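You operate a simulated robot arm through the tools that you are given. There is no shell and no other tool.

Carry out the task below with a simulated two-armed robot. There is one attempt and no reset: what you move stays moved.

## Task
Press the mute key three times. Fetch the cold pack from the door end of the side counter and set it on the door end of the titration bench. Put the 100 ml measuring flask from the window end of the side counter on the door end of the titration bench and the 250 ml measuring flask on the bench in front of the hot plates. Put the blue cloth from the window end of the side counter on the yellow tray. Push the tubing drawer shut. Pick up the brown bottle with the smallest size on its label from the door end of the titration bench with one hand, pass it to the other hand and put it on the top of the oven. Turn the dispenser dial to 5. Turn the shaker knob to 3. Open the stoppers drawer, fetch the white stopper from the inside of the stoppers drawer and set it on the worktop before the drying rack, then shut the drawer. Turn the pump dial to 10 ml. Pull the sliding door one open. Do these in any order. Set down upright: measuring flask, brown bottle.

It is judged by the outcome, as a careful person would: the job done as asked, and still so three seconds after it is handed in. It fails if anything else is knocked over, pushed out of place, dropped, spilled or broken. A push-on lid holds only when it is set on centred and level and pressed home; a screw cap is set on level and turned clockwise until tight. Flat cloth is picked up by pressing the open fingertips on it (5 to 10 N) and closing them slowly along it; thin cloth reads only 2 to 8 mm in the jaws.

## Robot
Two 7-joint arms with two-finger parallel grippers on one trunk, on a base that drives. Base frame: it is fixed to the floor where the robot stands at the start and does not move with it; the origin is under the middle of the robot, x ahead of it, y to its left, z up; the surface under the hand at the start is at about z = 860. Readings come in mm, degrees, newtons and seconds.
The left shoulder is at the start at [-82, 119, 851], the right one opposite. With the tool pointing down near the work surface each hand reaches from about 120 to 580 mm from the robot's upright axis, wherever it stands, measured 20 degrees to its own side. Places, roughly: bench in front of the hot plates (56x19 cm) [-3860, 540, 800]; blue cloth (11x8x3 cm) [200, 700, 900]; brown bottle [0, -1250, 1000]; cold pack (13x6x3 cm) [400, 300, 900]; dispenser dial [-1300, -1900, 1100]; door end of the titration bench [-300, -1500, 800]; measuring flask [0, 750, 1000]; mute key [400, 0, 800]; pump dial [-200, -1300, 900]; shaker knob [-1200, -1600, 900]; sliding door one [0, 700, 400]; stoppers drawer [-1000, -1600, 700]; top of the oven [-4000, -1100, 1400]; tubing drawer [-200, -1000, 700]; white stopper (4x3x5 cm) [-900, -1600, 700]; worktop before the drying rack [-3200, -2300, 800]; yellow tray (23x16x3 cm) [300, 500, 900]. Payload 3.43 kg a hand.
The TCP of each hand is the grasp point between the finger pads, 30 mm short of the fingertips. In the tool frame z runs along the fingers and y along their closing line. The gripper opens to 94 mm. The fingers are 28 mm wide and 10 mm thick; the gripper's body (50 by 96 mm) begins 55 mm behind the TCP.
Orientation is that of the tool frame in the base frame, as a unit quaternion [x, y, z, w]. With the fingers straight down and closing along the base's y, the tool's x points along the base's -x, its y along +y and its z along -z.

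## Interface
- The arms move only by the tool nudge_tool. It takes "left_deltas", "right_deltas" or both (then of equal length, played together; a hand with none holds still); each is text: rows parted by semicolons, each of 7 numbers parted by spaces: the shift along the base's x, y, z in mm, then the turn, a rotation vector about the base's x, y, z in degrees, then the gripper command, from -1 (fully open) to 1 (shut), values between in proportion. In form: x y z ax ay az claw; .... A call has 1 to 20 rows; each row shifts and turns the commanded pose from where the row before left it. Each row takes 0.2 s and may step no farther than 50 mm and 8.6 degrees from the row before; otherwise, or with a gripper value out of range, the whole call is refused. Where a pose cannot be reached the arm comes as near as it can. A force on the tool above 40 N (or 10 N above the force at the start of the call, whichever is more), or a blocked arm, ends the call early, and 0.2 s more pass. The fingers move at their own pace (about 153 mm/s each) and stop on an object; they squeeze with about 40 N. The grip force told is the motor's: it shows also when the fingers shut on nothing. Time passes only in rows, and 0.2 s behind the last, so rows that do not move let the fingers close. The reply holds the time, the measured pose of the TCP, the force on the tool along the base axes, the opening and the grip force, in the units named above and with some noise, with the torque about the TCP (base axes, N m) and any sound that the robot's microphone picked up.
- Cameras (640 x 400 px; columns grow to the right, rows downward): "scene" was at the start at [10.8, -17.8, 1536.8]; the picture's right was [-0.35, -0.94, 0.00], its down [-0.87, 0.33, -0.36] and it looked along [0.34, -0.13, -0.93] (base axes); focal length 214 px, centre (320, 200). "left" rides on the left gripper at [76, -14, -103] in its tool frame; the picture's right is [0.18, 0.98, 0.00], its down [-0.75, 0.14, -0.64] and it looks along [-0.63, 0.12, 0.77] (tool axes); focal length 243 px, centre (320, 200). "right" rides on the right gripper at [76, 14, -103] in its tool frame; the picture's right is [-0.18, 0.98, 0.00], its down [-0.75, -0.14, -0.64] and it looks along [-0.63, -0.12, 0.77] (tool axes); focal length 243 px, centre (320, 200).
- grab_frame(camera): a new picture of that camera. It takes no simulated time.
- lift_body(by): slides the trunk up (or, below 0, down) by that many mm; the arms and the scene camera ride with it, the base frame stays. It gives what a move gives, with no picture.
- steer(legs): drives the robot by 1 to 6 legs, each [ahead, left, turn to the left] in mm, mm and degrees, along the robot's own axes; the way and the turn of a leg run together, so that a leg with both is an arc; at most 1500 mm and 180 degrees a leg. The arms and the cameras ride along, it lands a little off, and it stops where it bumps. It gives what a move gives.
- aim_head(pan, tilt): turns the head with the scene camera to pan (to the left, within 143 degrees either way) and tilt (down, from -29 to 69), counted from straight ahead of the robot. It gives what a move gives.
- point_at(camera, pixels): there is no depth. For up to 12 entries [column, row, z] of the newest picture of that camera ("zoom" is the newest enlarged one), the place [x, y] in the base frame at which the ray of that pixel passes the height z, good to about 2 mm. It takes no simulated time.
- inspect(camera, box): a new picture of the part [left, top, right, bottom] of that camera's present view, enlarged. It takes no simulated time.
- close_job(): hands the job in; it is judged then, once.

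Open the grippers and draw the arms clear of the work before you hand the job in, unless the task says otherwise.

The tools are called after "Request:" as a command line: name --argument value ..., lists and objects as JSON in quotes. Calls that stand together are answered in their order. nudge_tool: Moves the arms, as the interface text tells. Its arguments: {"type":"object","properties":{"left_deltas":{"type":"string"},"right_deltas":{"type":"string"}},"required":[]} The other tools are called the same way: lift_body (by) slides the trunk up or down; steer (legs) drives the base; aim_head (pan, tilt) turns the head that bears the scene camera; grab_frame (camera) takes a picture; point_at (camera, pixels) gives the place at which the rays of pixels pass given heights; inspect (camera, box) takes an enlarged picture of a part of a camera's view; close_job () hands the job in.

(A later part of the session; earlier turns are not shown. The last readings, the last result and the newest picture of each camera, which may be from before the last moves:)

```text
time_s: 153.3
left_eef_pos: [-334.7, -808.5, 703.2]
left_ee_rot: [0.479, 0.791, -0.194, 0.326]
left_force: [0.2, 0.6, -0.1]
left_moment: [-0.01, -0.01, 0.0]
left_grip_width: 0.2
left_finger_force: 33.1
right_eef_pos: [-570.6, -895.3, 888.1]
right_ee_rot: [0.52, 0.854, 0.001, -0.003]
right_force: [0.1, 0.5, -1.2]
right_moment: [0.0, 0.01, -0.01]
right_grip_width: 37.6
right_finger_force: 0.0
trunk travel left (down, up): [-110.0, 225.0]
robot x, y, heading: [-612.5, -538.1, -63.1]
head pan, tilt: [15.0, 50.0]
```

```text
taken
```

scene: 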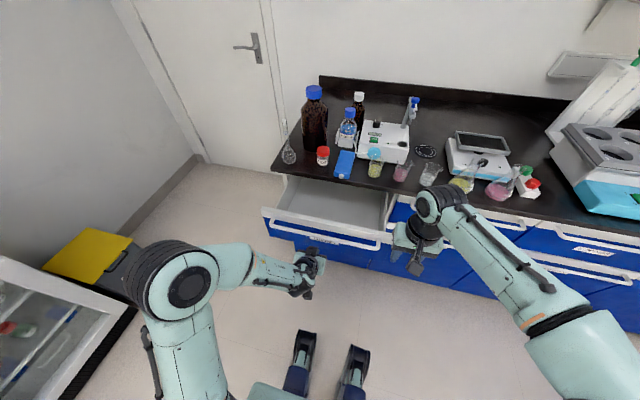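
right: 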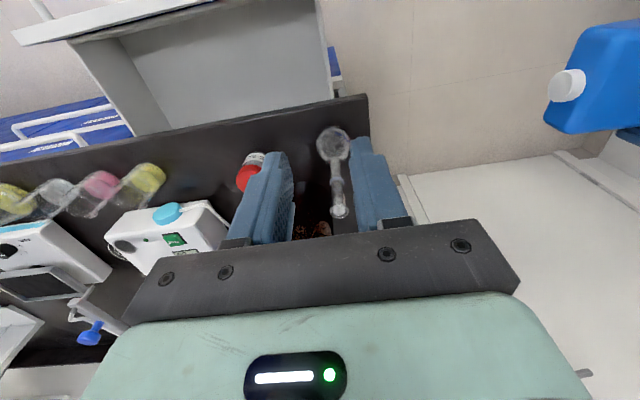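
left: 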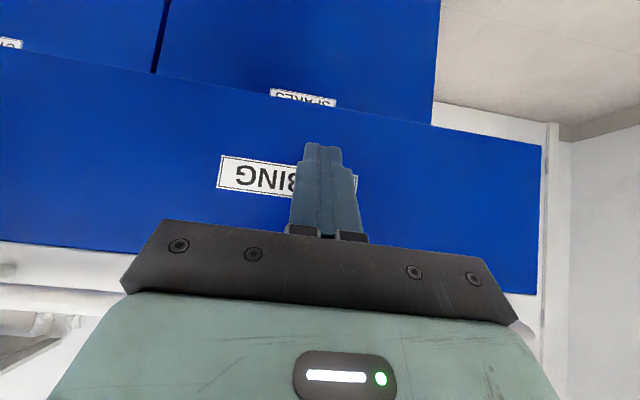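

Fingertips face the TUBING panel at z≈682. I push by driving the base ahead in stages.

Request:
steer --legs '[[150, 0, 0.5]]'

Request:
grab_frame --camera "scene"

```text
time_s: 154.7
left_eef_pos: [-265.4, -938.5, 702.8]
left_ee_rot: [0.476, 0.793, -0.193, 0.326]
left_force: [-0.3, -0.6, -1.5]
left_moment: [-0.03, -0.01, -0.02]
left_grip_width: 0.0
left_finger_force: 32.6
right_eef_pos: [-499.4, -1025.4, 888.1]
right_ee_rot: [0.517, 0.856, 0.001, -0.003]
right_force: [0.1, 0.1, -0.2]
right_moment: [0.04, 0.03, -0.01]
right_grip_width: 37.8
right_finger_force: 0.1
trunk travel left (down, up): [-110.0, 225.0]
robot x, y, heading: [-543.3, -673.1, -62.7]
head pan, tilt: [15.0, 50.0]
```

```text
taken
```

scene: 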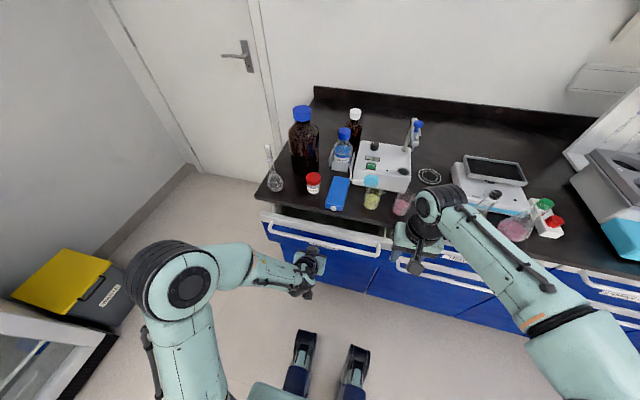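

Drawer is nearly shut. I push the rest with the arm in small steps and watch for the closing force.

Request:
nudge_tool --left_deltas "5.6 -10.6 0 0 0 0 1; 5.6 -10.6 0 0 0 0 1; 5.6 -10.6 0 0 0 0 1; 5.6 -10.6 0 0 0 0 1"

```text
time_s: 155.7
left_eef_pos: [-241.3, -980.5, 703.6]
left_ee_rot: [0.476, 0.793, -0.194, 0.327]
left_force: [-0.2, 0.1, -0.2]
left_moment: [-0.02, -0.03, -0.02]
left_grip_width: 0.0
left_finger_force: 33.0
right_eef_pos: [-499.6, -1025.0, 889.1]
right_ee_rot: [0.517, 0.856, 0.0, -0.002]
right_force: [0.1, -0.3, 0.1]
right_moment: [-0.01, 0.01, -0.03]
right_grip_width: 37.5
right_finger_force: 0.1
trunk travel left (down, up): [-110.0, 225.0]
robot x, y, heading: [-542.6, -668.6, -62.4]
head pan, tilt: [15.0, 50.0]
```

Almost no force. I look at the drawer now.

Request:
inspect --camera "scene" --box '[240, 150, 420, 300]'

Request:
nudge_tool --left_deltas "3.2 -6.2 0 0 0 0 1; 3.2 -6.2 0 0 0 0 1; 3.2 -6.2 0 0 0 0 1"

```text
2.67 times, centred on (330, 225) of scene
```

zoom: 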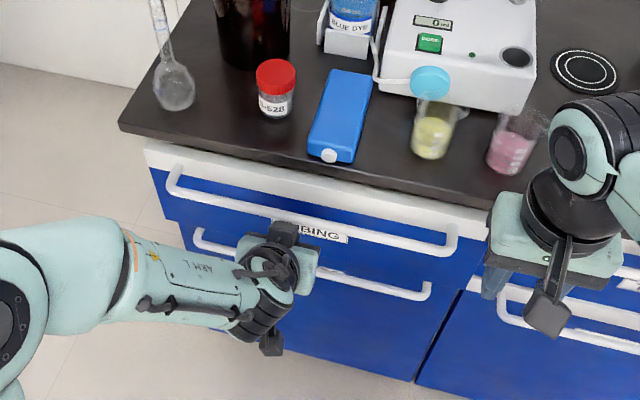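

```text
time_s: 156.4
left_eef_pos: [-233.3, -998.8, 702.8]
left_ee_rot: [0.477, 0.793, -0.192, 0.327]
left_force: [0.8, 0.0, 0.1]
left_moment: [-0.02, 0.01, 0.01]
left_grip_width: 0.0
left_finger_force: 33.3
right_eef_pos: [-500.2, -1025.2, 889.3]
right_ee_rot: [0.517, 0.856, 0.0, -0.003]
right_force: [0.7, -0.1, 0.7]
right_moment: [0.02, -0.01, 0.0]
right_grip_width: 37.7
right_finger_force: 0.1
trunk travel left (down, up): [-110.0, 225.0]
robot x, y, heading: [-539.4, -670.1, -62.3]
head pan, tilt: [15.0, 50.0]
```

It looks nearly flush. I push a little further to feel the stop and compare with the neighbouring fronts.

Request:
nudge_tool --left_deltas "2.3 -4.4 0 0 0 0 1; 2.3 -4.4 0 0 0 0 1; 2.3 -4.4 0 0 0 0 1"

Request:
inspect --camera "scene" --box '[240, 150, 420, 300]'

```text
time_s: 157.3
left_eef_pos: [-229.4, -1007.9, 699.3]
left_ee_rot: [0.479, 0.795, -0.19, 0.321]
left_force: [-3.7, 9.3, -4.1]
left_moment: [-0.66, -0.4, -0.15]
left_grip_width: 0.0
left_finger_force: 33.4
right_eef_pos: [-500.1, -1024.5, 887.4]
right_ee_rot: [0.518, 0.856, 0.001, -0.004]
right_force: [0.5, 0.1, 0.0]
right_moment: [0.04, 0.05, -0.02]
right_grip_width: 37.5
right_finger_force: 0.0
trunk travel left (down, up): [-110.0, 225.0]
robot x, y, heading: [-545.4, -668.6, -62.5]
head pan, tilt: [15.0, 50.0]
stopped in row 3 (left hand): the force on the tool passed its limit at 41 N (the readings are from after the stop); the commanded pose is now the measured one
```

```text
2.67 times, centred on (330, 225) of scene
```

zoom: 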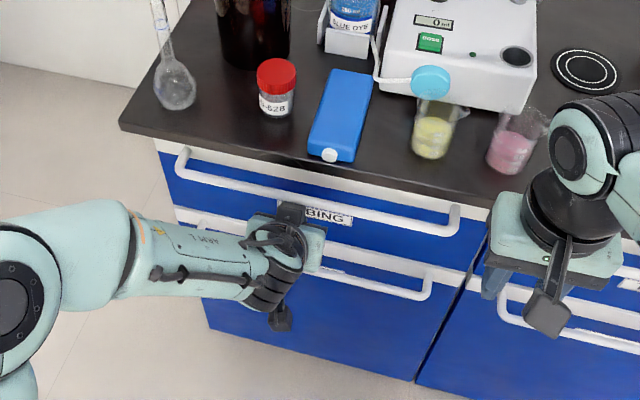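

The drawer hit its stop and is flush. I withdraw the hand and raise the trunk, turning the left hand back down.

Request:
nudge_tool --left_deltas "-13.9 26.6 0 0 0 0 1; -18.5 35.4 0 0 0 0 1; -18.5 35.4 0 0 0 0 1"

Request:
steer --legs '[[-150, 0, 0]]'

Request:
lift_body --by 220

Request:
nudge_tool --left_deltas "-10 19 25 6.68 3.4 0 -1; -10 19 25 6.68 3.4 0 -1; -10 19 25 6.68 3.4 0 -1; 0 0 25 6.68 3.4 0 -1; 0 0 25 6.68 3.4 0 -1; 0 0 25 6.2 3.2 0 -1; 0 0 30 0 0 0 -1"

Request:
grab_frame --camera "scene"

```text
time_s: 158.1
left_eef_pos: [-280.4, -911.9, 702.1]
left_ee_rot: [0.477, 0.794, -0.192, 0.324]
left_force: [-0.6, 0.9, 0.3]
left_moment: [-0.02, 0.04, 0.03]
left_grip_width: 0.0
left_finger_force: 32.8
right_eef_pos: [-500.1, -1024.7, 889.1]
right_ee_rot: [0.517, 0.856, 0.0, -0.003]
right_force: [0.0, 0.0, -0.8]
right_moment: [0.01, -0.02, -0.05]
right_grip_width: 37.5
right_finger_force: 0.0
trunk travel left (down, up): [-110.0, 225.0]
robot x, y, heading: [-540.9, -671.3, -62.4]
head pan, tilt: [15.0, 50.0]
```

```text
time_s: 159.5
left_eef_pos: [-349.3, -778.6, 701.5]
left_ee_rot: [0.477, 0.794, -0.192, 0.325]
left_force: [-0.8, 0.7, 0.1]
left_moment: [0.04, 0.02, -0.03]
left_grip_width: 0.0
left_finger_force: 33.4
right_eef_pos: [-570.1, -890.9, 889.0]
right_ee_rot: [0.517, 0.856, 0.0, -0.002]
right_force: [-0.4, 0.2, 0.0]
right_moment: [0.03, 0.01, -0.01]
right_grip_width: 37.4
right_finger_force: 0.1
trunk travel left (down, up): [-110.0, 225.0]
robot x, y, heading: [-610.2, -537.6, -62.4]
head pan, tilt: [15.0, 50.0]
```

```text
time_s: 161.8
left_eef_pos: [-336.3, -804.2, 942.8]
left_ee_rot: [0.472, 0.786, -0.203, 0.343]
left_force: [0.0, 0.3, 0.2]
left_moment: [0.0, 0.0, -0.01]
left_grip_width: 0.0
left_finger_force: 33.1
right_eef_pos: [-570.1, -891.5, 1108.4]
right_ee_rot: [0.517, 0.856, 0.0, -0.002]
right_force: [0.5, -0.5, 1.1]
right_moment: [-0.01, 0.02, -0.01]
right_grip_width: 37.5
right_finger_force: 0.1
trunk travel left (down, up): [-330.0, 5.0]
robot x, y, heading: [-612.6, -535.3, -62.4]
head pan, tilt: [15.0, 50.0]
```

```text
time_s: 163.4
left_eef_pos: [-366.1, -748.3, 1122.2]
left_ee_rot: [0.518, 0.855, -0.006, 0.023]
left_force: [0.2, -0.3, 0.7]
left_moment: [0.02, -0.01, 0.0]
left_grip_width: 94.2
left_finger_force: 0.1
right_eef_pos: [-569.7, -890.6, 1108.6]
right_ee_rot: [0.517, 0.856, 0.0, -0.003]
right_force: [-0.1, 0.2, 0.1]
right_moment: [-0.02, -0.04, -0.02]
right_grip_width: 37.5
right_finger_force: 0.1
trunk travel left (down, up): [-330.0, 5.0]
robot x, y, heading: [-609.8, -539.0, -62.5]
head pan, tilt: [15.0, 50.0]
```

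```text
taken
```

scene: 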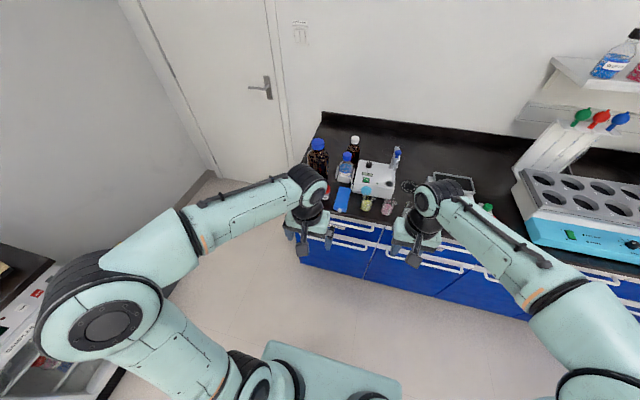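

I zoom on the pump dial and the brown bottles from here.

Request:
inspect --camera "scene" --box '[345, 140, 415, 210]'

Request:
inspect --camera "scene" --box '[300, 125, 370, 195]'

```text
5.71 times, centred on (380, 175) of scene
```

zoom: 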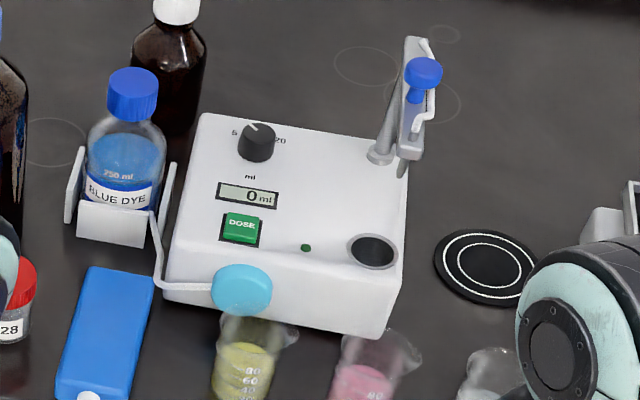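

```text
5.71 times, centred on (335, 160) of scene
```

zoom: 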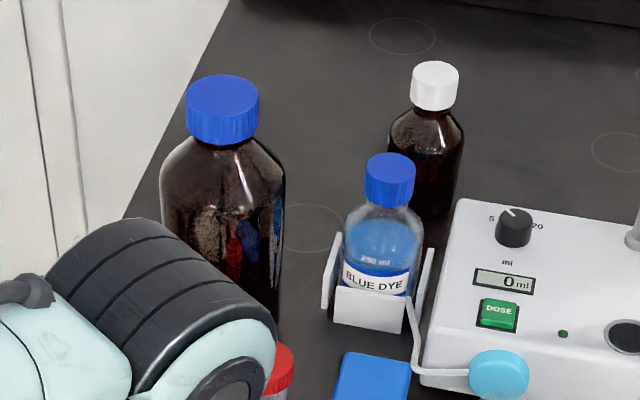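

The pump dial (px ≈(369,164)) shows "5" and "20" at its sides, the 10 mark hidden behind it. I compute its ray at a few heights.

Request:
point_at --camera "scene" --pixels '[[369, 164, 920], [369, 164, 950], [369, 164, 980], [355, 139, 1010], [346, 156, 1000], [403, 192, 850]]'

```text
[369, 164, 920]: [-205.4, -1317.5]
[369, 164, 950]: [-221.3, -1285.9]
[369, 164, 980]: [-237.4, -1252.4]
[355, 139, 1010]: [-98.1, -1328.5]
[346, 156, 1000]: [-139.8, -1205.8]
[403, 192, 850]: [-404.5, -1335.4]
```

Dial is at about u −790, v −1035, z≈945. I tuck the left hand back and up, then drive ahead 345 / left 100 so the right hand is before the pump.

Request:
nudge_tool --left_deltas "-16 30 20 0 0 0 -1; -16 30 20 2.2 1.1 0 -1; -14 29 20 0 0 0 -1"

Request:
steer --legs '[[345, 100, 0]]'

Request:
aim_head --pan -5 --tilt 50

Request:
grab_frame --camera "scene"

Request:
grab_frame --camera "right"

```text
time_s: 164.2
left_eef_pos: [-412.3, -657.0, 1182.0]
left_ee_rot: [0.519, 0.855, 0.005, 0.005]
left_force: [0.0, -0.7, 0.7]
left_moment: [0.05, -0.04, -0.01]
left_grip_width: 94.0
left_finger_force: 0.1
right_eef_pos: [-569.4, -890.5, 1108.5]
right_ee_rot: [0.517, 0.856, 0.0, -0.002]
right_force: [0.6, 0.0, 0.1]
right_moment: [-0.04, -0.04, -0.02]
right_grip_width: 37.5
right_finger_force: 0.1
trunk travel left (down, up): [-330.0, 5.0]
robot x, y, heading: [-609.8, -539.1, -62.3]
head pan, tilt: [15.0, 50.0]
```

```text
time_s: 166.5
left_eef_pos: [-169.0, -909.4, 1181.4]
left_ee_rot: [0.521, 0.853, 0.007, 0.005]
left_force: [-0.1, -0.4, 0.0]
left_moment: [-0.01, 0.0, -0.03]
left_grip_width: 93.9
left_finger_force: 0.0
right_eef_pos: [-328.9, -1140.1, 1109.2]
right_ee_rot: [0.518, 0.855, 0.0, -0.003]
right_force: [-0.4, -0.2, 0.5]
right_moment: [0.0, -0.01, 0.01]
right_grip_width: 37.4
right_finger_force: 0.1
trunk travel left (down, up): [-330.0, 5.0]
robot x, y, heading: [-370.5, -787.4, -62.8]
head pan, tilt: [15.0, 50.0]
```

```text
time_s: 167.3
left_eef_pos: [-169.2, -909.4, 1180.2]
left_ee_rot: [0.521, 0.853, 0.007, 0.005]
left_force: [-0.5, -0.6, 0.2]
left_moment: [0.03, -0.02, -0.02]
left_grip_width: 94.0
left_finger_force: 0.0
right_eef_pos: [-328.7, -1140.8, 1108.5]
right_ee_rot: [0.519, 0.855, 0.001, -0.003]
right_force: [-0.4, -0.2, -0.6]
right_moment: [-0.02, 0.02, 0.0]
right_grip_width: 37.7
right_finger_force: 0.2
trunk travel left (down, up): [-330.0, 5.0]
robot x, y, heading: [-370.5, -784.4, -63.0]
head pan, tilt: [-5.0, 50.0]
```

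```text
taken
```

scene: 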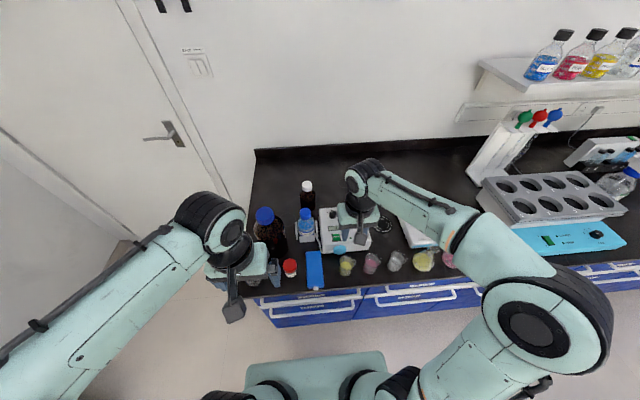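

```text
taken
```

right: 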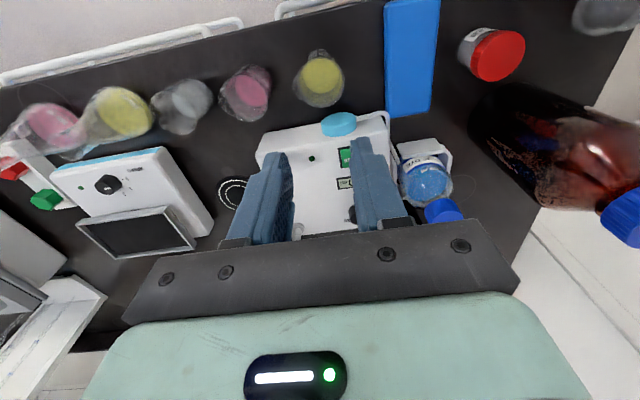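

The dial is half hidden at (355,215) in the right view. I move the right hand forward-left over the pump to see it from above.

Request:
nudge_tool --right_deltas "24.3 -25 0 0 0 0 -1; 24.3 -25 0 0 0 0 -1; 24.3 -25 0 0 0 0 -1"

Request:
grab_frame --camera "right"

Request:
inspect --camera "right" --box '[230, 60, 420, 230]'

```text
time_s: 168.1
left_eef_pos: [-169.9, -909.9, 1180.6]
left_ee_rot: [0.521, 0.854, 0.007, 0.004]
left_force: [-0.3, 0.0, -0.3]
left_moment: [0.02, 0.01, 0.0]
left_grip_width: 93.8
left_finger_force: 0.0
right_eef_pos: [-251.7, -1214.8, 1111.0]
right_ee_rot: [0.52, 0.854, 0.001, -0.002]
right_force: [0.2, -0.5, -0.7]
right_moment: [0.03, 0.0, 0.01]
right_grip_width: 93.9
right_finger_force: 0.1
trunk travel left (down, up): [-330.0, 5.0]
robot x, y, heading: [-371.3, -782.7, -62.7]
head pan, tilt: [-5.0, 50.0]
```

```text
taken
```

right: 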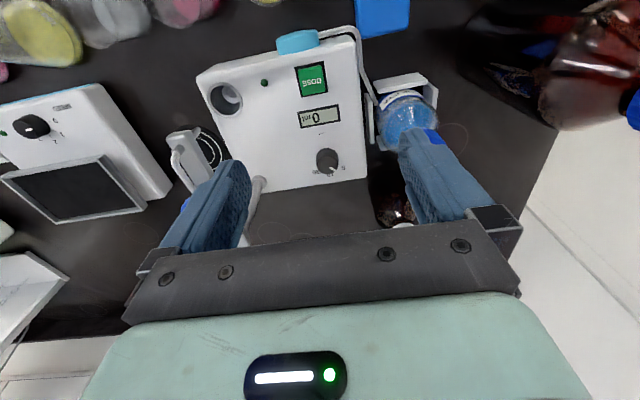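

```text
2.35 times, centred on (325, 145) of right
```

zoom: 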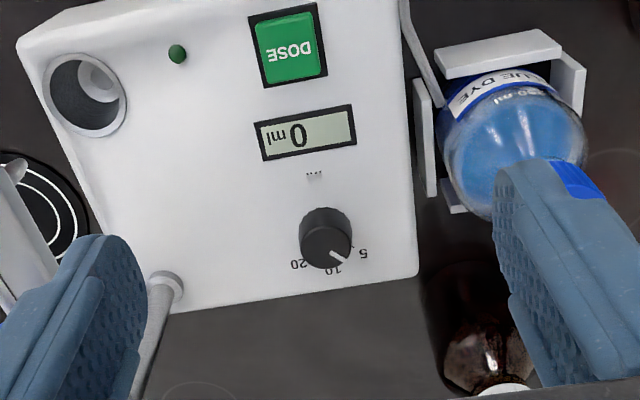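

The dial's marks 5, 10, 20 are visible. I zoom closer to read the pointer.

Request:
inspect --camera "right" --box '[295, 130, 360, 190]'

Request:
point_at --camera "right" --pixels '[[326, 161, 950], [326, 161, 935], [343, 168, 935], [329, 174, 935], [314, 172, 935], [225, 98, 940], [200, 70, 940], [366, 178, 940], [245, 190, 940]]'

```text
6.67 times, centred on (328, 160) of right
```

zoom: 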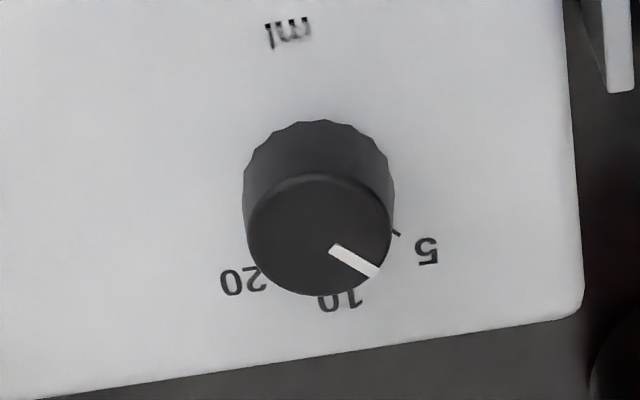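

```text
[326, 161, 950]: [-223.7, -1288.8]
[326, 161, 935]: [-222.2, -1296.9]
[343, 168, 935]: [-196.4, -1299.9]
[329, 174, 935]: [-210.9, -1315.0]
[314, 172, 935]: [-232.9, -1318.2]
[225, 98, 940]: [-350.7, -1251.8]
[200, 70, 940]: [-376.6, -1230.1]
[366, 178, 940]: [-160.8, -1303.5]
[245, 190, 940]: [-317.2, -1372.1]
```

The pointer is at 5 (53° right of image-down), and the 10 mark is ~41–45° clockwise as seen from above. Knob centre ≈[−223,−1287,950]. I move above it with jaws at ~50 mm and pre-turn the hand +22.5°.

Request:
nudge_tool --right_deltas "9.6 -24 -20 0 0 7.5 -0.06; 9.6 -24 -20 0 0 7.5 -0.06; 9.5 -24 -20 0 0 7.5 -0.06"

Request:
grab_frame --camera "right"

Request:
inspect --camera "right" --box '[250, 60, 400, 180]'

```text
time_s: 168.9
left_eef_pos: [-168.2, -909.7, 1181.3]
left_ee_rot: [0.521, 0.853, 0.007, 0.004]
left_force: [0.3, 0.3, 0.4]
left_moment: [0.04, 0.01, 0.01]
left_grip_width: 93.9
left_finger_force: 0.0
right_eef_pos: [-227.3, -1288.9, 1048.5]
right_ee_rot: [0.342, 0.94, 0.0, -0.003]
right_force: [1.0, -0.7, 0.0]
right_moment: [-0.03, 0.03, 0.0]
right_grip_width: 49.7
right_finger_force: 0.1
trunk travel left (down, up): [-330.0, 5.0]
robot x, y, heading: [-368.4, -786.2, -62.9]
head pan, tilt: [-5.0, 50.0]
```

```text
taken
```

right: 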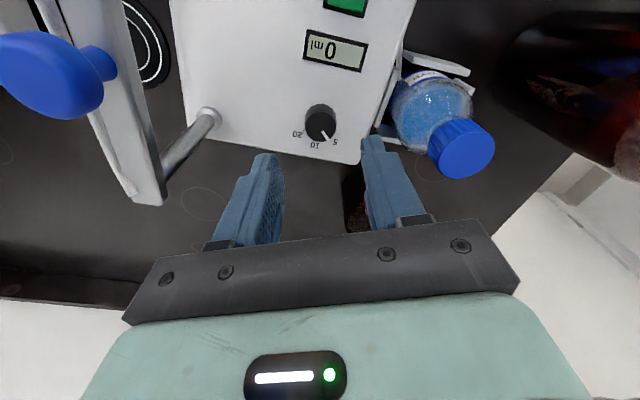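

```text
3.33 times, centred on (325, 120) of right
```

zoom: 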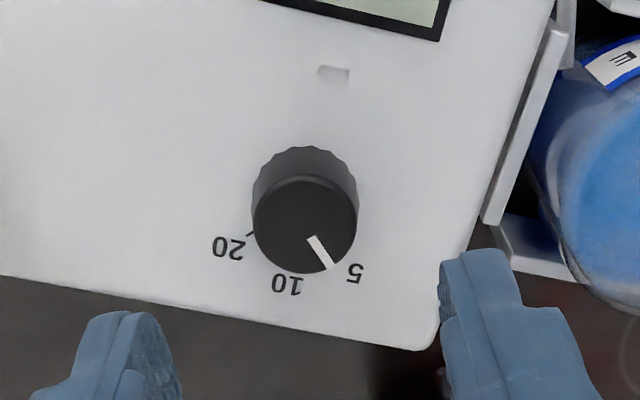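

I compute the knob's axis from this closer view (top face centre (320.5,126.6)) to align the hand.

Request:
point_at --camera "right" --pixels '[[320.5, 126.6, 957], [320.5, 126.6, 950], [320.5, 119, 940], [320.5, 119, 935], [336, 141, 957]]'

```text
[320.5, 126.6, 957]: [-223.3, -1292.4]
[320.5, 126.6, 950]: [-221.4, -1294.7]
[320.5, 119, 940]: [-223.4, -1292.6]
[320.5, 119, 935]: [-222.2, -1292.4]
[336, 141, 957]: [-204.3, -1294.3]
```

Knob axis ≈[−223,−1292.5]. I shift (+4,−3.5) and descend so the fingertips straddle the knob.

Request:
nudge_tool --right_deltas "4 -3.5 -30 0 0 0 -0.06; 0 0 -25 0 0 0 -0.06; 0 0 -15 0 0 0 -0.06; 0 0 -5 0 0 0 -0.06"

Request:
grab_frame --camera "right"

```text
time_s: 169.9
left_eef_pos: [-169.6, -909.5, 1181.7]
left_ee_rot: [0.521, 0.853, 0.007, 0.005]
left_force: [-0.5, -0.8, 0.1]
left_moment: [0.0, -0.03, -0.02]
left_grip_width: 94.1
left_finger_force: 0.1
right_eef_pos: [-224.9, -1291.2, 972.3]
right_ee_rot: [0.342, 0.94, 0.001, -0.004]
right_force: [0.0, 0.5, -0.7]
right_moment: [0.0, 0.0, 0.02]
right_grip_width: 49.6
right_finger_force: 0.0
trunk travel left (down, up): [-330.0, 5.0]
robot x, y, heading: [-373.7, -785.9, -63.0]
head pan, tilt: [-5.0, 50.0]
```

```text
taken
```

right: 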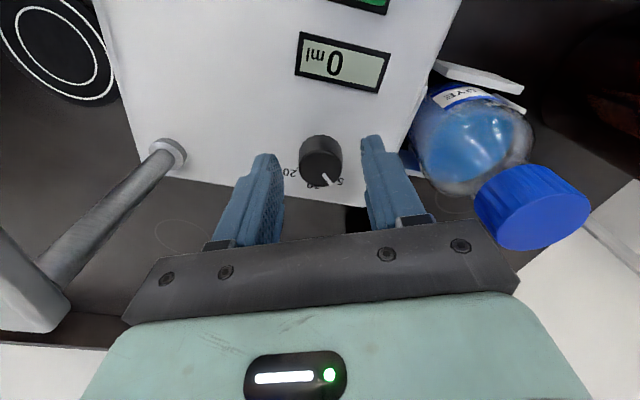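

The knob is between the fingertips. I double-check its axis versus the TCP before closing.

Request:
inspect --camera "right" --box '[260, 110, 390, 210]'

Request:
point_at --camera "right" --pixels '[[321, 170, 957], [321, 170, 950], [321, 152, 938], [268, 155, 942], [373, 140, 942]]'

```text
4.00 times, centred on (325, 160) of right
```

zoom: 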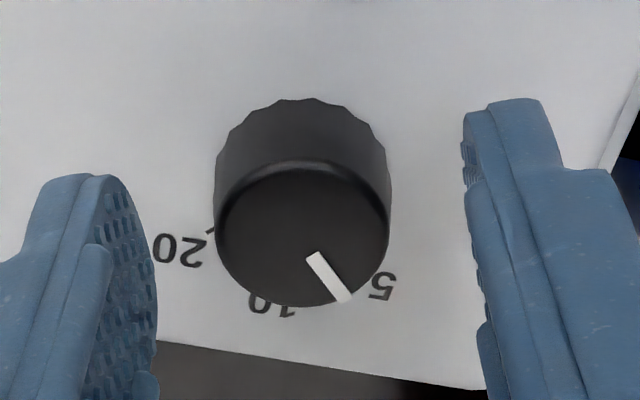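

```text
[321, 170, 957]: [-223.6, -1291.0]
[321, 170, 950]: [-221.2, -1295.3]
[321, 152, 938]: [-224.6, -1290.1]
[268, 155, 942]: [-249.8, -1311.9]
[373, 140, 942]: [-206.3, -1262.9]
```

Aligned within 1 mm. I close on the knob and turn the hand 45° clockwise (−z).

Request:
nudge_tool --right_deltas "0 0 0 0 0 0 0.3; 0 0 0 0 0 0 1; 0 0 0 0 0 0 1; 0 0 0 0 0 -7.5 1; 0 0 0 0 0 -7.5 1; 0 0 0 0 0 -7.5 1; 0 0 0 0 0 -7.5 1; 0 0 0 0 0 -7.5 1; 0 0 0 0 0 -7.5 1; 0 0 0 0 0 0 1"

Request:
grab_frame --camera "right"

```text
time_s: 172.1
left_eef_pos: [-167.6, -909.2, 1180.4]
left_ee_rot: [0.522, 0.853, 0.006, 0.004]
left_force: [-0.9, 0.5, -1.0]
left_moment: [0.0, -0.01, -0.01]
left_grip_width: 94.3
left_finger_force: 0.1
right_eef_pos: [-219.5, -1289.9, 973.3]
right_ee_rot: [0.675, 0.737, 0.002, -0.002]
right_force: [14.6, 3.1, -3.6]
right_moment: [-0.31, -0.74, 0.09]
right_grip_width: 27.3
right_finger_force: 45.0
trunk travel left (down, up): [-330.0, 5.0]
robot x, y, heading: [-364.4, -785.9, -62.6]
head pan, tilt: [-5.0, 50.0]
```

```text
taken
```

right: 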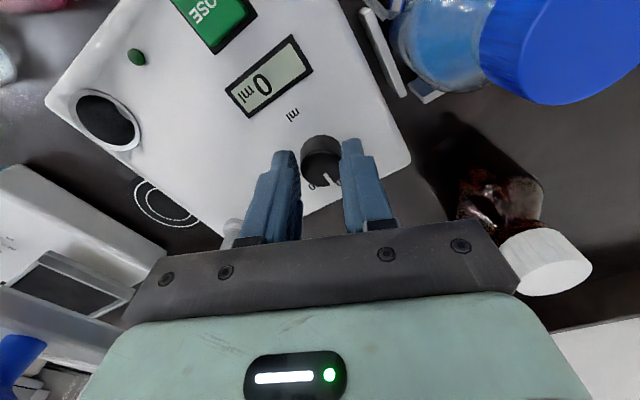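

The hand turned 45° with the knob (27.3 mm grip). I zoom to read the pointer.

Request:
inspect --camera "right" --box '[260, 110, 390, 210]'

```text
4.00 times, centred on (325, 160) of right
```

zoom: 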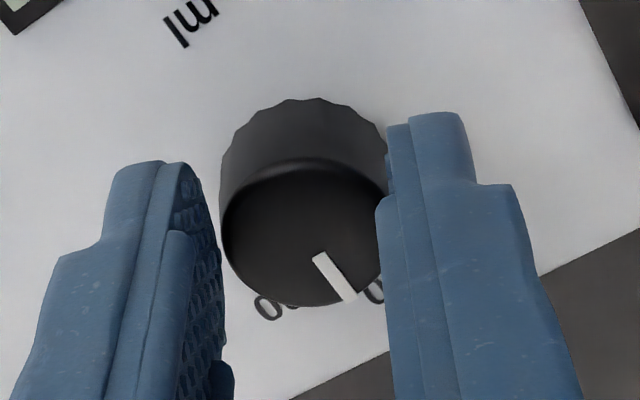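

The pointer now lies on the 10 mark (≈34° right of image-down, where forward lies). I release, rise and verify.

Request:
nudge_tool --right_deltas "0 0 0 0 0 0 0.2; 0 0 0 0 0 0 -0.06; 0 0 0 0 0 0 -0.06; 0 0 20 0 0 0 -0.06; 0 0 40 0 0 0 -0.06; 0 0 40 0 0 0 -0.06; 0 0 30 0 0 7.5 -0.06; 0 0 0 0 0 7.5 -0.06; 0 0 0 0 0 7.5 -0.06; 0 0 0 0 0 0 -0.06"

Request:
grab_frame --camera "right"

Request:
inspect --camera "right" --box '[270, 40, 390, 160]'

```text
time_s: 174.3
left_eef_pos: [-169.3, -910.5, 1181.3]
left_ee_rot: [0.521, 0.854, 0.006, 0.004]
left_force: [-0.5, -0.6, 0.5]
left_moment: [-0.03, -0.01, 0.0]
left_grip_width: 93.9
left_finger_force: 0.1
right_eef_pos: [-222.1, -1290.0, 1103.4]
right_ee_rot: [0.518, 0.855, 0.0, -0.003]
right_force: [-0.7, -0.4, 0.3]
right_moment: [0.0, 0.0, -0.02]
right_grip_width: 49.9
right_finger_force: 0.0
trunk travel left (down, up): [-330.0, 5.0]
robot x, y, heading: [-370.7, -784.7, -62.7]
head pan, tilt: [-5.0, 50.0]
```

```text
taken
```

right: 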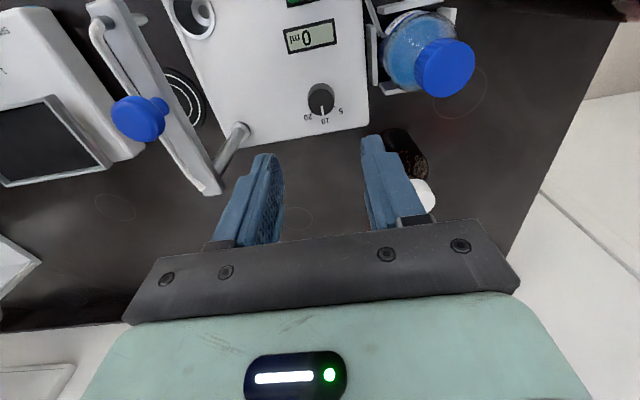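

```text
3.33 times, centred on (330, 100) of right
```

zoom: 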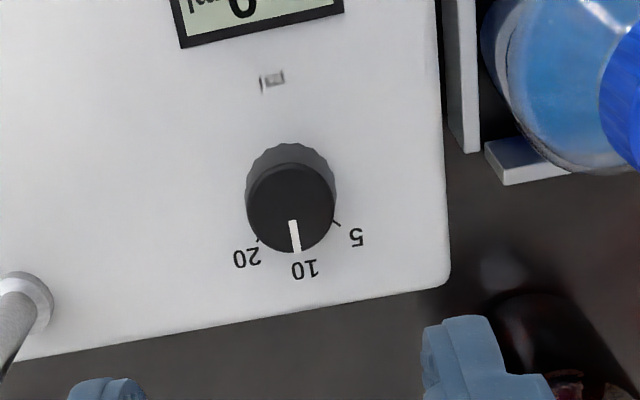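

Pointer looks on 10. I zoom in further to check it is right on the mark.

Request:
inspect --camera "right" --box '[296, 75, 350, 130]'

```text
7.27 times, centred on (323, 102) of right
```

zoom: 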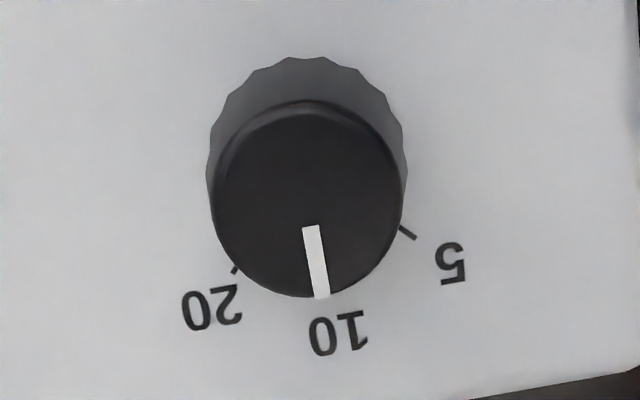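

The pointer is exactly on 10 (9.5° vs the mark's 10.3°). Pump dial done. I retract the right hand and drive 1010 mm along the bench to the shaker.

Request:
nudge_tool --right_deltas "-21 41 15 0 0 0 -0.06; -21 41 15 0 0 0 -0.06; -21 41 15 0 0 0 -0.06; -15 28 0 0 0 0 -0.06"

Request:
steer --legs '[[100, 0, 0.3], [-100, -1010, 0]]'

Request:
aim_head --pan -15 --tilt 45

Request:
grab_frame --camera "scene"

```text
time_s: 175.3
left_eef_pos: [-169.8, -909.9, 1182.6]
left_ee_rot: [0.521, 0.853, 0.006, 0.005]
left_force: [-0.3, -0.5, 0.2]
left_moment: [0.0, -0.02, 0.05]
left_grip_width: 94.2
left_finger_force: 0.0
right_eef_pos: [-302.3, -1138.4, 1147.6]
right_ee_rot: [0.518, 0.855, 0.001, -0.003]
right_force: [1.4, 0.5, -0.8]
right_moment: [-0.03, -0.03, -0.01]
right_grip_width: 49.6
right_finger_force: 0.0
trunk travel left (down, up): [-330.0, 5.0]
robot x, y, heading: [-364.0, -788.3, -62.7]
head pan, tilt: [-5.0, 50.0]
```

```text
time_s: 176.5
left_eef_pos: [-132.9, -980.3, 1181.2]
left_ee_rot: [0.52, 0.854, 0.007, 0.002]
left_force: [0.1, -0.1, 0.7]
left_moment: [0.06, -0.01, -0.01]
left_grip_width: 93.9
left_finger_force: 0.1
right_eef_pos: [-261.3, -1211.1, 1147.8]
right_ee_rot: [0.518, 0.855, 0.001, -0.004]
right_force: [0.5, -0.8, 1.0]
right_moment: [0.02, 0.01, 0.02]
right_grip_width: 49.7
right_finger_force: 0.0
trunk travel left (down, up): [-330.0, 5.0]
robot x, y, heading: [-335.2, -855.2, -62.6]
head pan, tilt: [-5.0, 50.0]
stopped in leg 1: the robot was blocked; the commanded pose is now the measured one
```

```text
time_s: 177.2
left_eef_pos: [-134.8, -977.0, 1180.1]
left_ee_rot: [0.519, 0.854, 0.006, 0.005]
left_force: [-0.6, 0.0, 0.6]
left_moment: [-0.01, -0.02, 0.01]
left_grip_width: 93.7
left_finger_force: 0.0
right_eef_pos: [-263.7, -1206.1, 1147.8]
right_ee_rot: [0.519, 0.855, 0.0, -0.003]
right_force: [0.7, 0.3, -0.4]
right_moment: [-0.01, -0.02, -0.02]
right_grip_width: 49.8
right_finger_force: 0.0
trunk travel left (down, up): [-330.0, 5.0]
robot x, y, heading: [-333.9, -853.1, -62.2]
head pan, tilt: [-15.0, 45.0]
```

```text
taken
```

scene: 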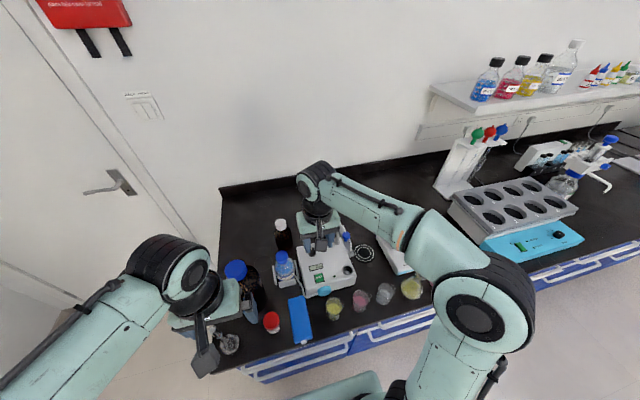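

My first leg bumped the cabinet (my mistake; nothing displaced in view). I back off 90 mm and then drive along the bench.

Request:
steer --legs '[[-100, 0, 0], [0, -1010, 0]]'

Request:
grab_frame --camera "scene"

```text
time_s: 187.0
left_eef_pos: [-1070.4, -1345.2, 1179.5]
left_ee_rot: [0.523, 0.852, 0.007, 0.004]
left_force: [0.6, -0.6, 1.0]
left_moment: [0.01, 0.01, 0.02]
left_grip_width: 93.9
left_finger_force: 0.0
right_eef_pos: [-1202.2, -1576.0, 1148.0]
right_ee_rot: [0.521, 0.854, 0.0, -0.004]
right_force: [0.2, 0.0, 0.0]
right_moment: [0.01, -0.02, 0.01]
right_grip_width: 49.9
right_finger_force: 0.1
trunk travel left (down, up): [-330.0, 5.0]
robot x, y, heading: [-1268.5, -1221.0, -62.9]
head pan, tilt: [-15.0, 45.0]
```

```text
taken
```

scene: 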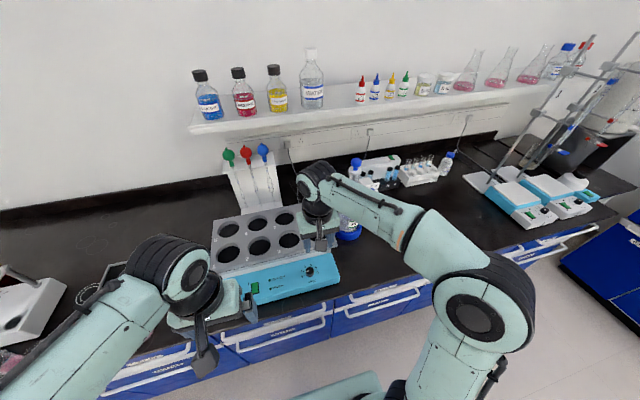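

Shaker (cyan panel) is ahead with its knob at (308,270). I zoom on knob and on the dispenser.

Request:
inspect --camera "scene" --box '[240, 230, 350, 310]'

Request:
inspect --camera "scene" --box '[330, 140, 460, 240]'

Request:
grab_frame --camera "right"

```text
5.00 times, centred on (295, 270) of scene
```

zoom: 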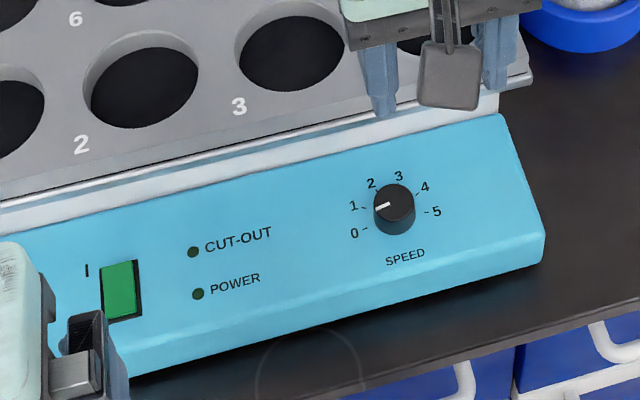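

```text
4.00 times, centred on (395, 190) of scene
```

zoom: 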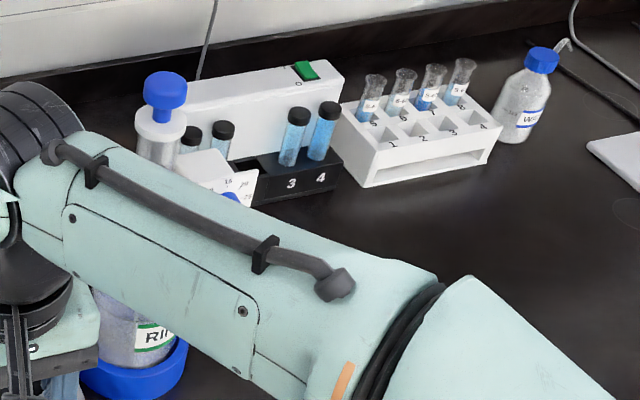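

```text
taken
```

right: 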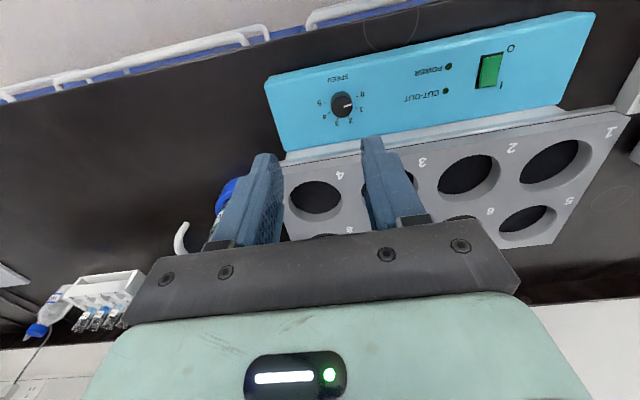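

Shaker scale runs 0–5; I zoom on the knob from the right camera (342,104).

Request:
inspect --camera "right" --box '[305, 70, 380, 135]'

Request:
point_at --camera "right" --pixels '[[342, 104, 900], [342, 104, 920], [342, 104, 940], [272, 80, 900], [593, 13, 900], [285, 148, 920], [628, 108, 920]]'

Request:
point_at --camera "scene" --pixels '[[310, 269, 900], [310, 269, 920], [310, 269, 940], [340, 278, 900], [335, 255, 930], [250, 305, 860]]'

```text
6.15 times, centred on (342, 102) of right
```

zoom: 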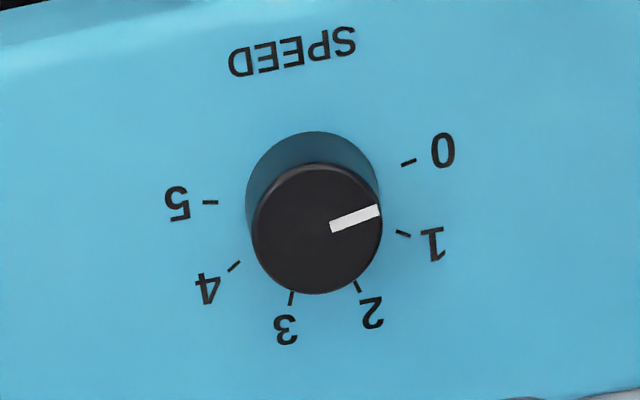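

```text
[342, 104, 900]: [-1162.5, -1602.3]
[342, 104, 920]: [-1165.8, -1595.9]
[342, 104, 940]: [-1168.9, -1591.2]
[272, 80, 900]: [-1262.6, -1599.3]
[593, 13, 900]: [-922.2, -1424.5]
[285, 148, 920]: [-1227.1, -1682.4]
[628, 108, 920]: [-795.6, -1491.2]
```

```text
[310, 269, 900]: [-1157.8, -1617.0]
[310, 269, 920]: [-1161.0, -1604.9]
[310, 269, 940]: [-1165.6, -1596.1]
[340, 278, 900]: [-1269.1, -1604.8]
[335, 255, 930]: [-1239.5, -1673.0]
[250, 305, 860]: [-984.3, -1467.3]
```

The pointer is at 0; mark 3 lies ~120° clockwise (ticks every ~40°). I move the right hand above the knob with a +60° pre-turn.

Request:
nudge_tool --right_deltas "4.2 -1.9 -11 0 0 7.5 -0.06; 4.2 -1.9 -11 0 0 7.5 -0.06; 4.2 -1.9 -11 0 0 7.5 -0.06; 4.2 -1.9 -11 0 0 7.5 -0.06; 4.2 -1.9 -11 0 0 7.5 -0.06; 4.2 -1.9 -11 0 0 7.5 -0.06; 4.2 -1.9 -11 0 0 7.5 -0.06; 4.2 -1.9 -11 0 0 7.5 -0.06"

Request:
grab_frame --camera "right"

Request:
grab_frame --camera "scene"

```text
time_s: 188.8
left_eef_pos: [-1070.8, -1345.9, 1181.0]
left_ee_rot: [0.523, 0.852, 0.006, 0.005]
left_force: [0.2, 0.4, 1.1]
left_moment: [0.0, 0.05, -0.02]
left_grip_width: 93.9
left_finger_force: 0.1
right_eef_pos: [-1168.0, -1591.4, 1057.0]
right_ee_rot: [0.024, 1.0, -0.002, -0.004]
right_force: [0.6, -0.2, 0.1]
right_moment: [-0.02, 0.01, 0.0]
right_grip_width: 49.6
right_finger_force: 0.2
trunk travel left (down, up): [-330.0, 5.0]
robot x, y, heading: [-1265.8, -1220.3, -63.3]
head pan, tilt: [-15.0, 45.0]
```

```text
taken
```

right: 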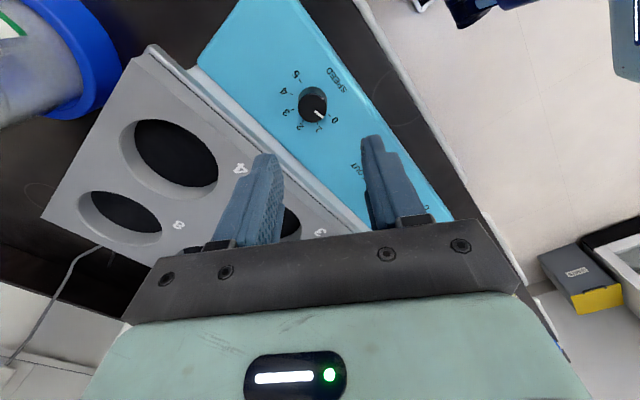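

```text
taken
```

scene: 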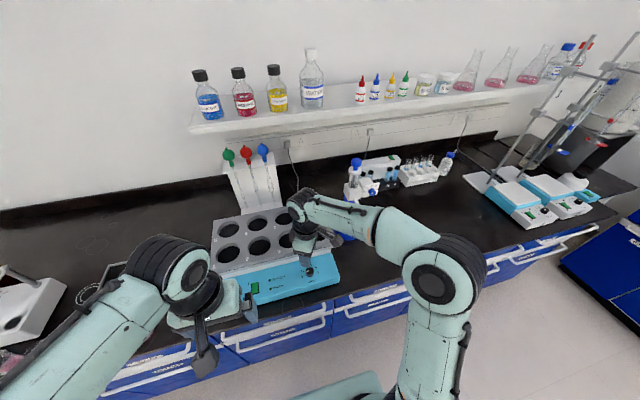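

I zoom on the knob and compute its axis from this view.

Request:
inspect --camera "right" --box '[260, 50, 380, 150]'

Request:
point_at --camera "right" --pixels '[[313, 111, 950], [313, 111, 935], [313, 111, 920], [312, 100, 920], [312, 100, 905], [186, 68, 920], [152, 46, 980]]'

Request:
point_at --camera "scene" --pixels '[[309, 270, 930], [309, 270, 950], [335, 253, 930], [335, 253, 960], [341, 247, 980], [341, 247, 960]]'

```text
4.00 times, centred on (320, 100) of right
```

zoom: 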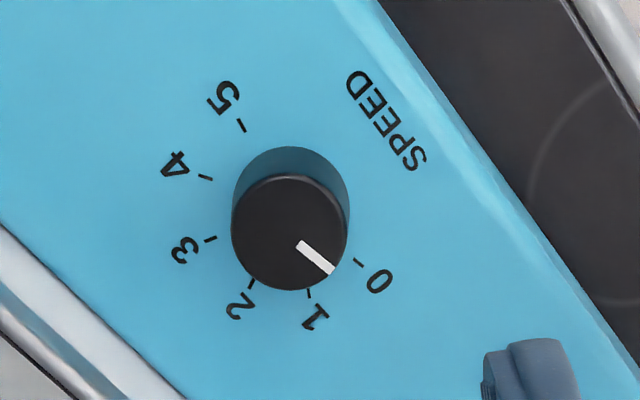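

```text
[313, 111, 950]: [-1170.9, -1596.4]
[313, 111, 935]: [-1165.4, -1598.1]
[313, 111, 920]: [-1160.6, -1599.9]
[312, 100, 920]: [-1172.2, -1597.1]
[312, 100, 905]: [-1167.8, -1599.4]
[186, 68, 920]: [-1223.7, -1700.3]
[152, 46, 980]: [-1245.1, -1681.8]
```

```text
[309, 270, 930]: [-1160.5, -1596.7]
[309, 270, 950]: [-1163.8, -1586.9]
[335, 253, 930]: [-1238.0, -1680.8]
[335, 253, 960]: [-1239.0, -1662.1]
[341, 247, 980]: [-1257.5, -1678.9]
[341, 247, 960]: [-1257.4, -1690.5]
```

Knob top is near z≈923 at ≈[−1163,−1599]. I shift over it and go lower for a finer fix.

Request:
nudge_tool --right_deltas "4 -7 -35 0 0 0 -0.06; 0 0 -35 0 0 0 -0.06"

Request:
grab_frame --camera "right"

Request:
inspect --camera "right" --box '[260, 70, 380, 170]'

```text
time_s: 189.4
left_eef_pos: [-1070.3, -1346.2, 1180.4]
left_ee_rot: [0.524, 0.852, 0.006, 0.004]
left_force: [0.0, 0.2, -0.6]
left_moment: [0.01, 0.01, 0.02]
left_grip_width: 94.0
left_finger_force: 0.0
right_eef_pos: [-1161.4, -1595.4, 990.7]
right_ee_rot: [0.024, 1.0, -0.002, -0.003]
right_force: [0.6, 0.1, 0.9]
right_moment: [0.0, 0.02, 0.02]
right_grip_width: 50.0
right_finger_force: 0.0
trunk travel left (down, up): [-330.0, 5.0]
robot x, y, heading: [-1267.9, -1220.6, -62.9]
head pan, tilt: [-15.0, 45.0]
```

```text
taken
```

right: 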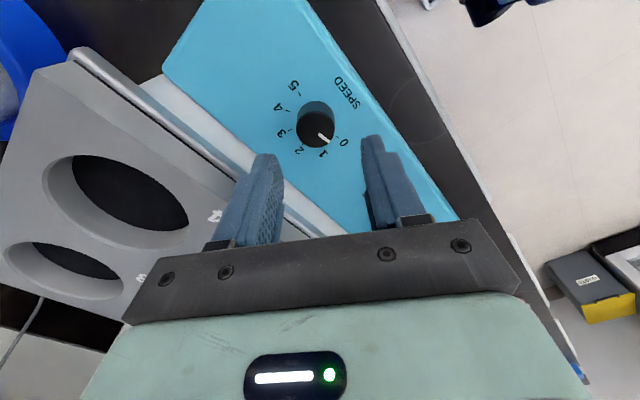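

```text
4.00 times, centred on (320, 120) of right
```

zoom: 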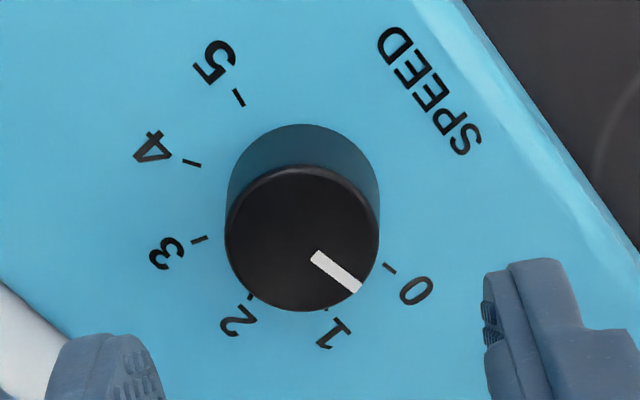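

I check where the white step behind the cyan panel lies relative to the rear finger.

Request:
point_at --camera "right" --pixels '[[246, 146, 915], [246, 146, 930], [200, 110, 915], [316, 129, 923], [316, 120, 905], [262, 152, 961], [440, 190, 905], [175, 75, 915]]'

```text
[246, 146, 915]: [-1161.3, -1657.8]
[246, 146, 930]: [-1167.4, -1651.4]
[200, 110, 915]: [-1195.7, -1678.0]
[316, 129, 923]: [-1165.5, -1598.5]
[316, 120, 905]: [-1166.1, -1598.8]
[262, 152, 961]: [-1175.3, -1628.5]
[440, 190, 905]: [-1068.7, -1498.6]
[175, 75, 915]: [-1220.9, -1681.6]
```

Knob axis ≈[−1166,−1598.6]; the step is 55 mm away, so there is room. I shift and descend to TCP z≈940.

Request:
nudge_tool --right_deltas "-4.4 -3.2 -20 0 0 0 -0.06; 0 0 -20 0 0 0 -0.06; 0 0 -10 0 0 0 -0.06"

Request:
grab_frame --camera "right"

Request:
inspect --camera "right" --box '[250, 90, 390, 210]'

```text
time_s: 190.2
left_eef_pos: [-1069.9, -1345.7, 1180.5]
left_ee_rot: [0.523, 0.852, 0.007, 0.004]
left_force: [0.6, -0.5, 0.3]
left_moment: [0.02, -0.01, -0.01]
left_grip_width: 94.0
left_finger_force: 0.0
right_eef_pos: [-1167.5, -1599.8, 939.3]
right_ee_rot: [0.025, 1.0, -0.001, -0.003]
right_force: [0.4, -0.1, 0.8]
right_moment: [-0.01, 0.0, 0.01]
right_grip_width: 49.9
right_finger_force: 0.1
trunk travel left (down, up): [-330.0, 5.0]
robot x, y, heading: [-1270.1, -1222.1, -63.0]
head pan, tilt: [-15.0, 45.0]
```

```text
taken
```

right: 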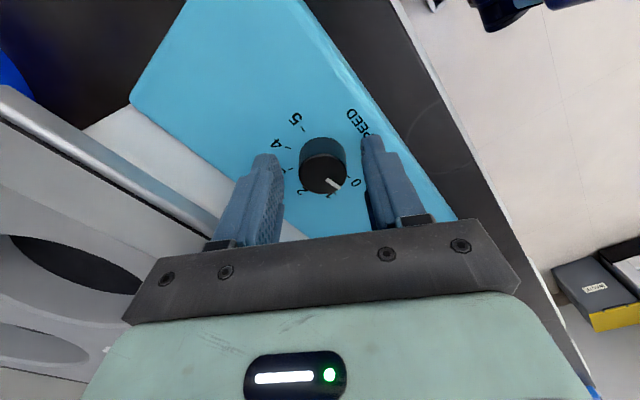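

```text
3.33 times, centred on (320, 150) of right
```

zoom: 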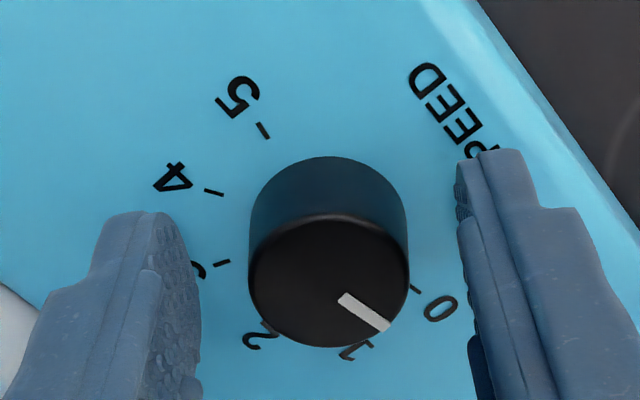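

I verify centring one more time with the knob's top centre at (322.4,174.6).

Request:
point_at --camera "right" --pixels '[[322.4, 174.6, 923], [322.4, 174.6, 920], [322.4, 158, 905]]'

```text
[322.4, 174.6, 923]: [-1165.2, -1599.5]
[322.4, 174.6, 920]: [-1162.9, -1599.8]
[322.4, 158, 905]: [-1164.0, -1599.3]
```

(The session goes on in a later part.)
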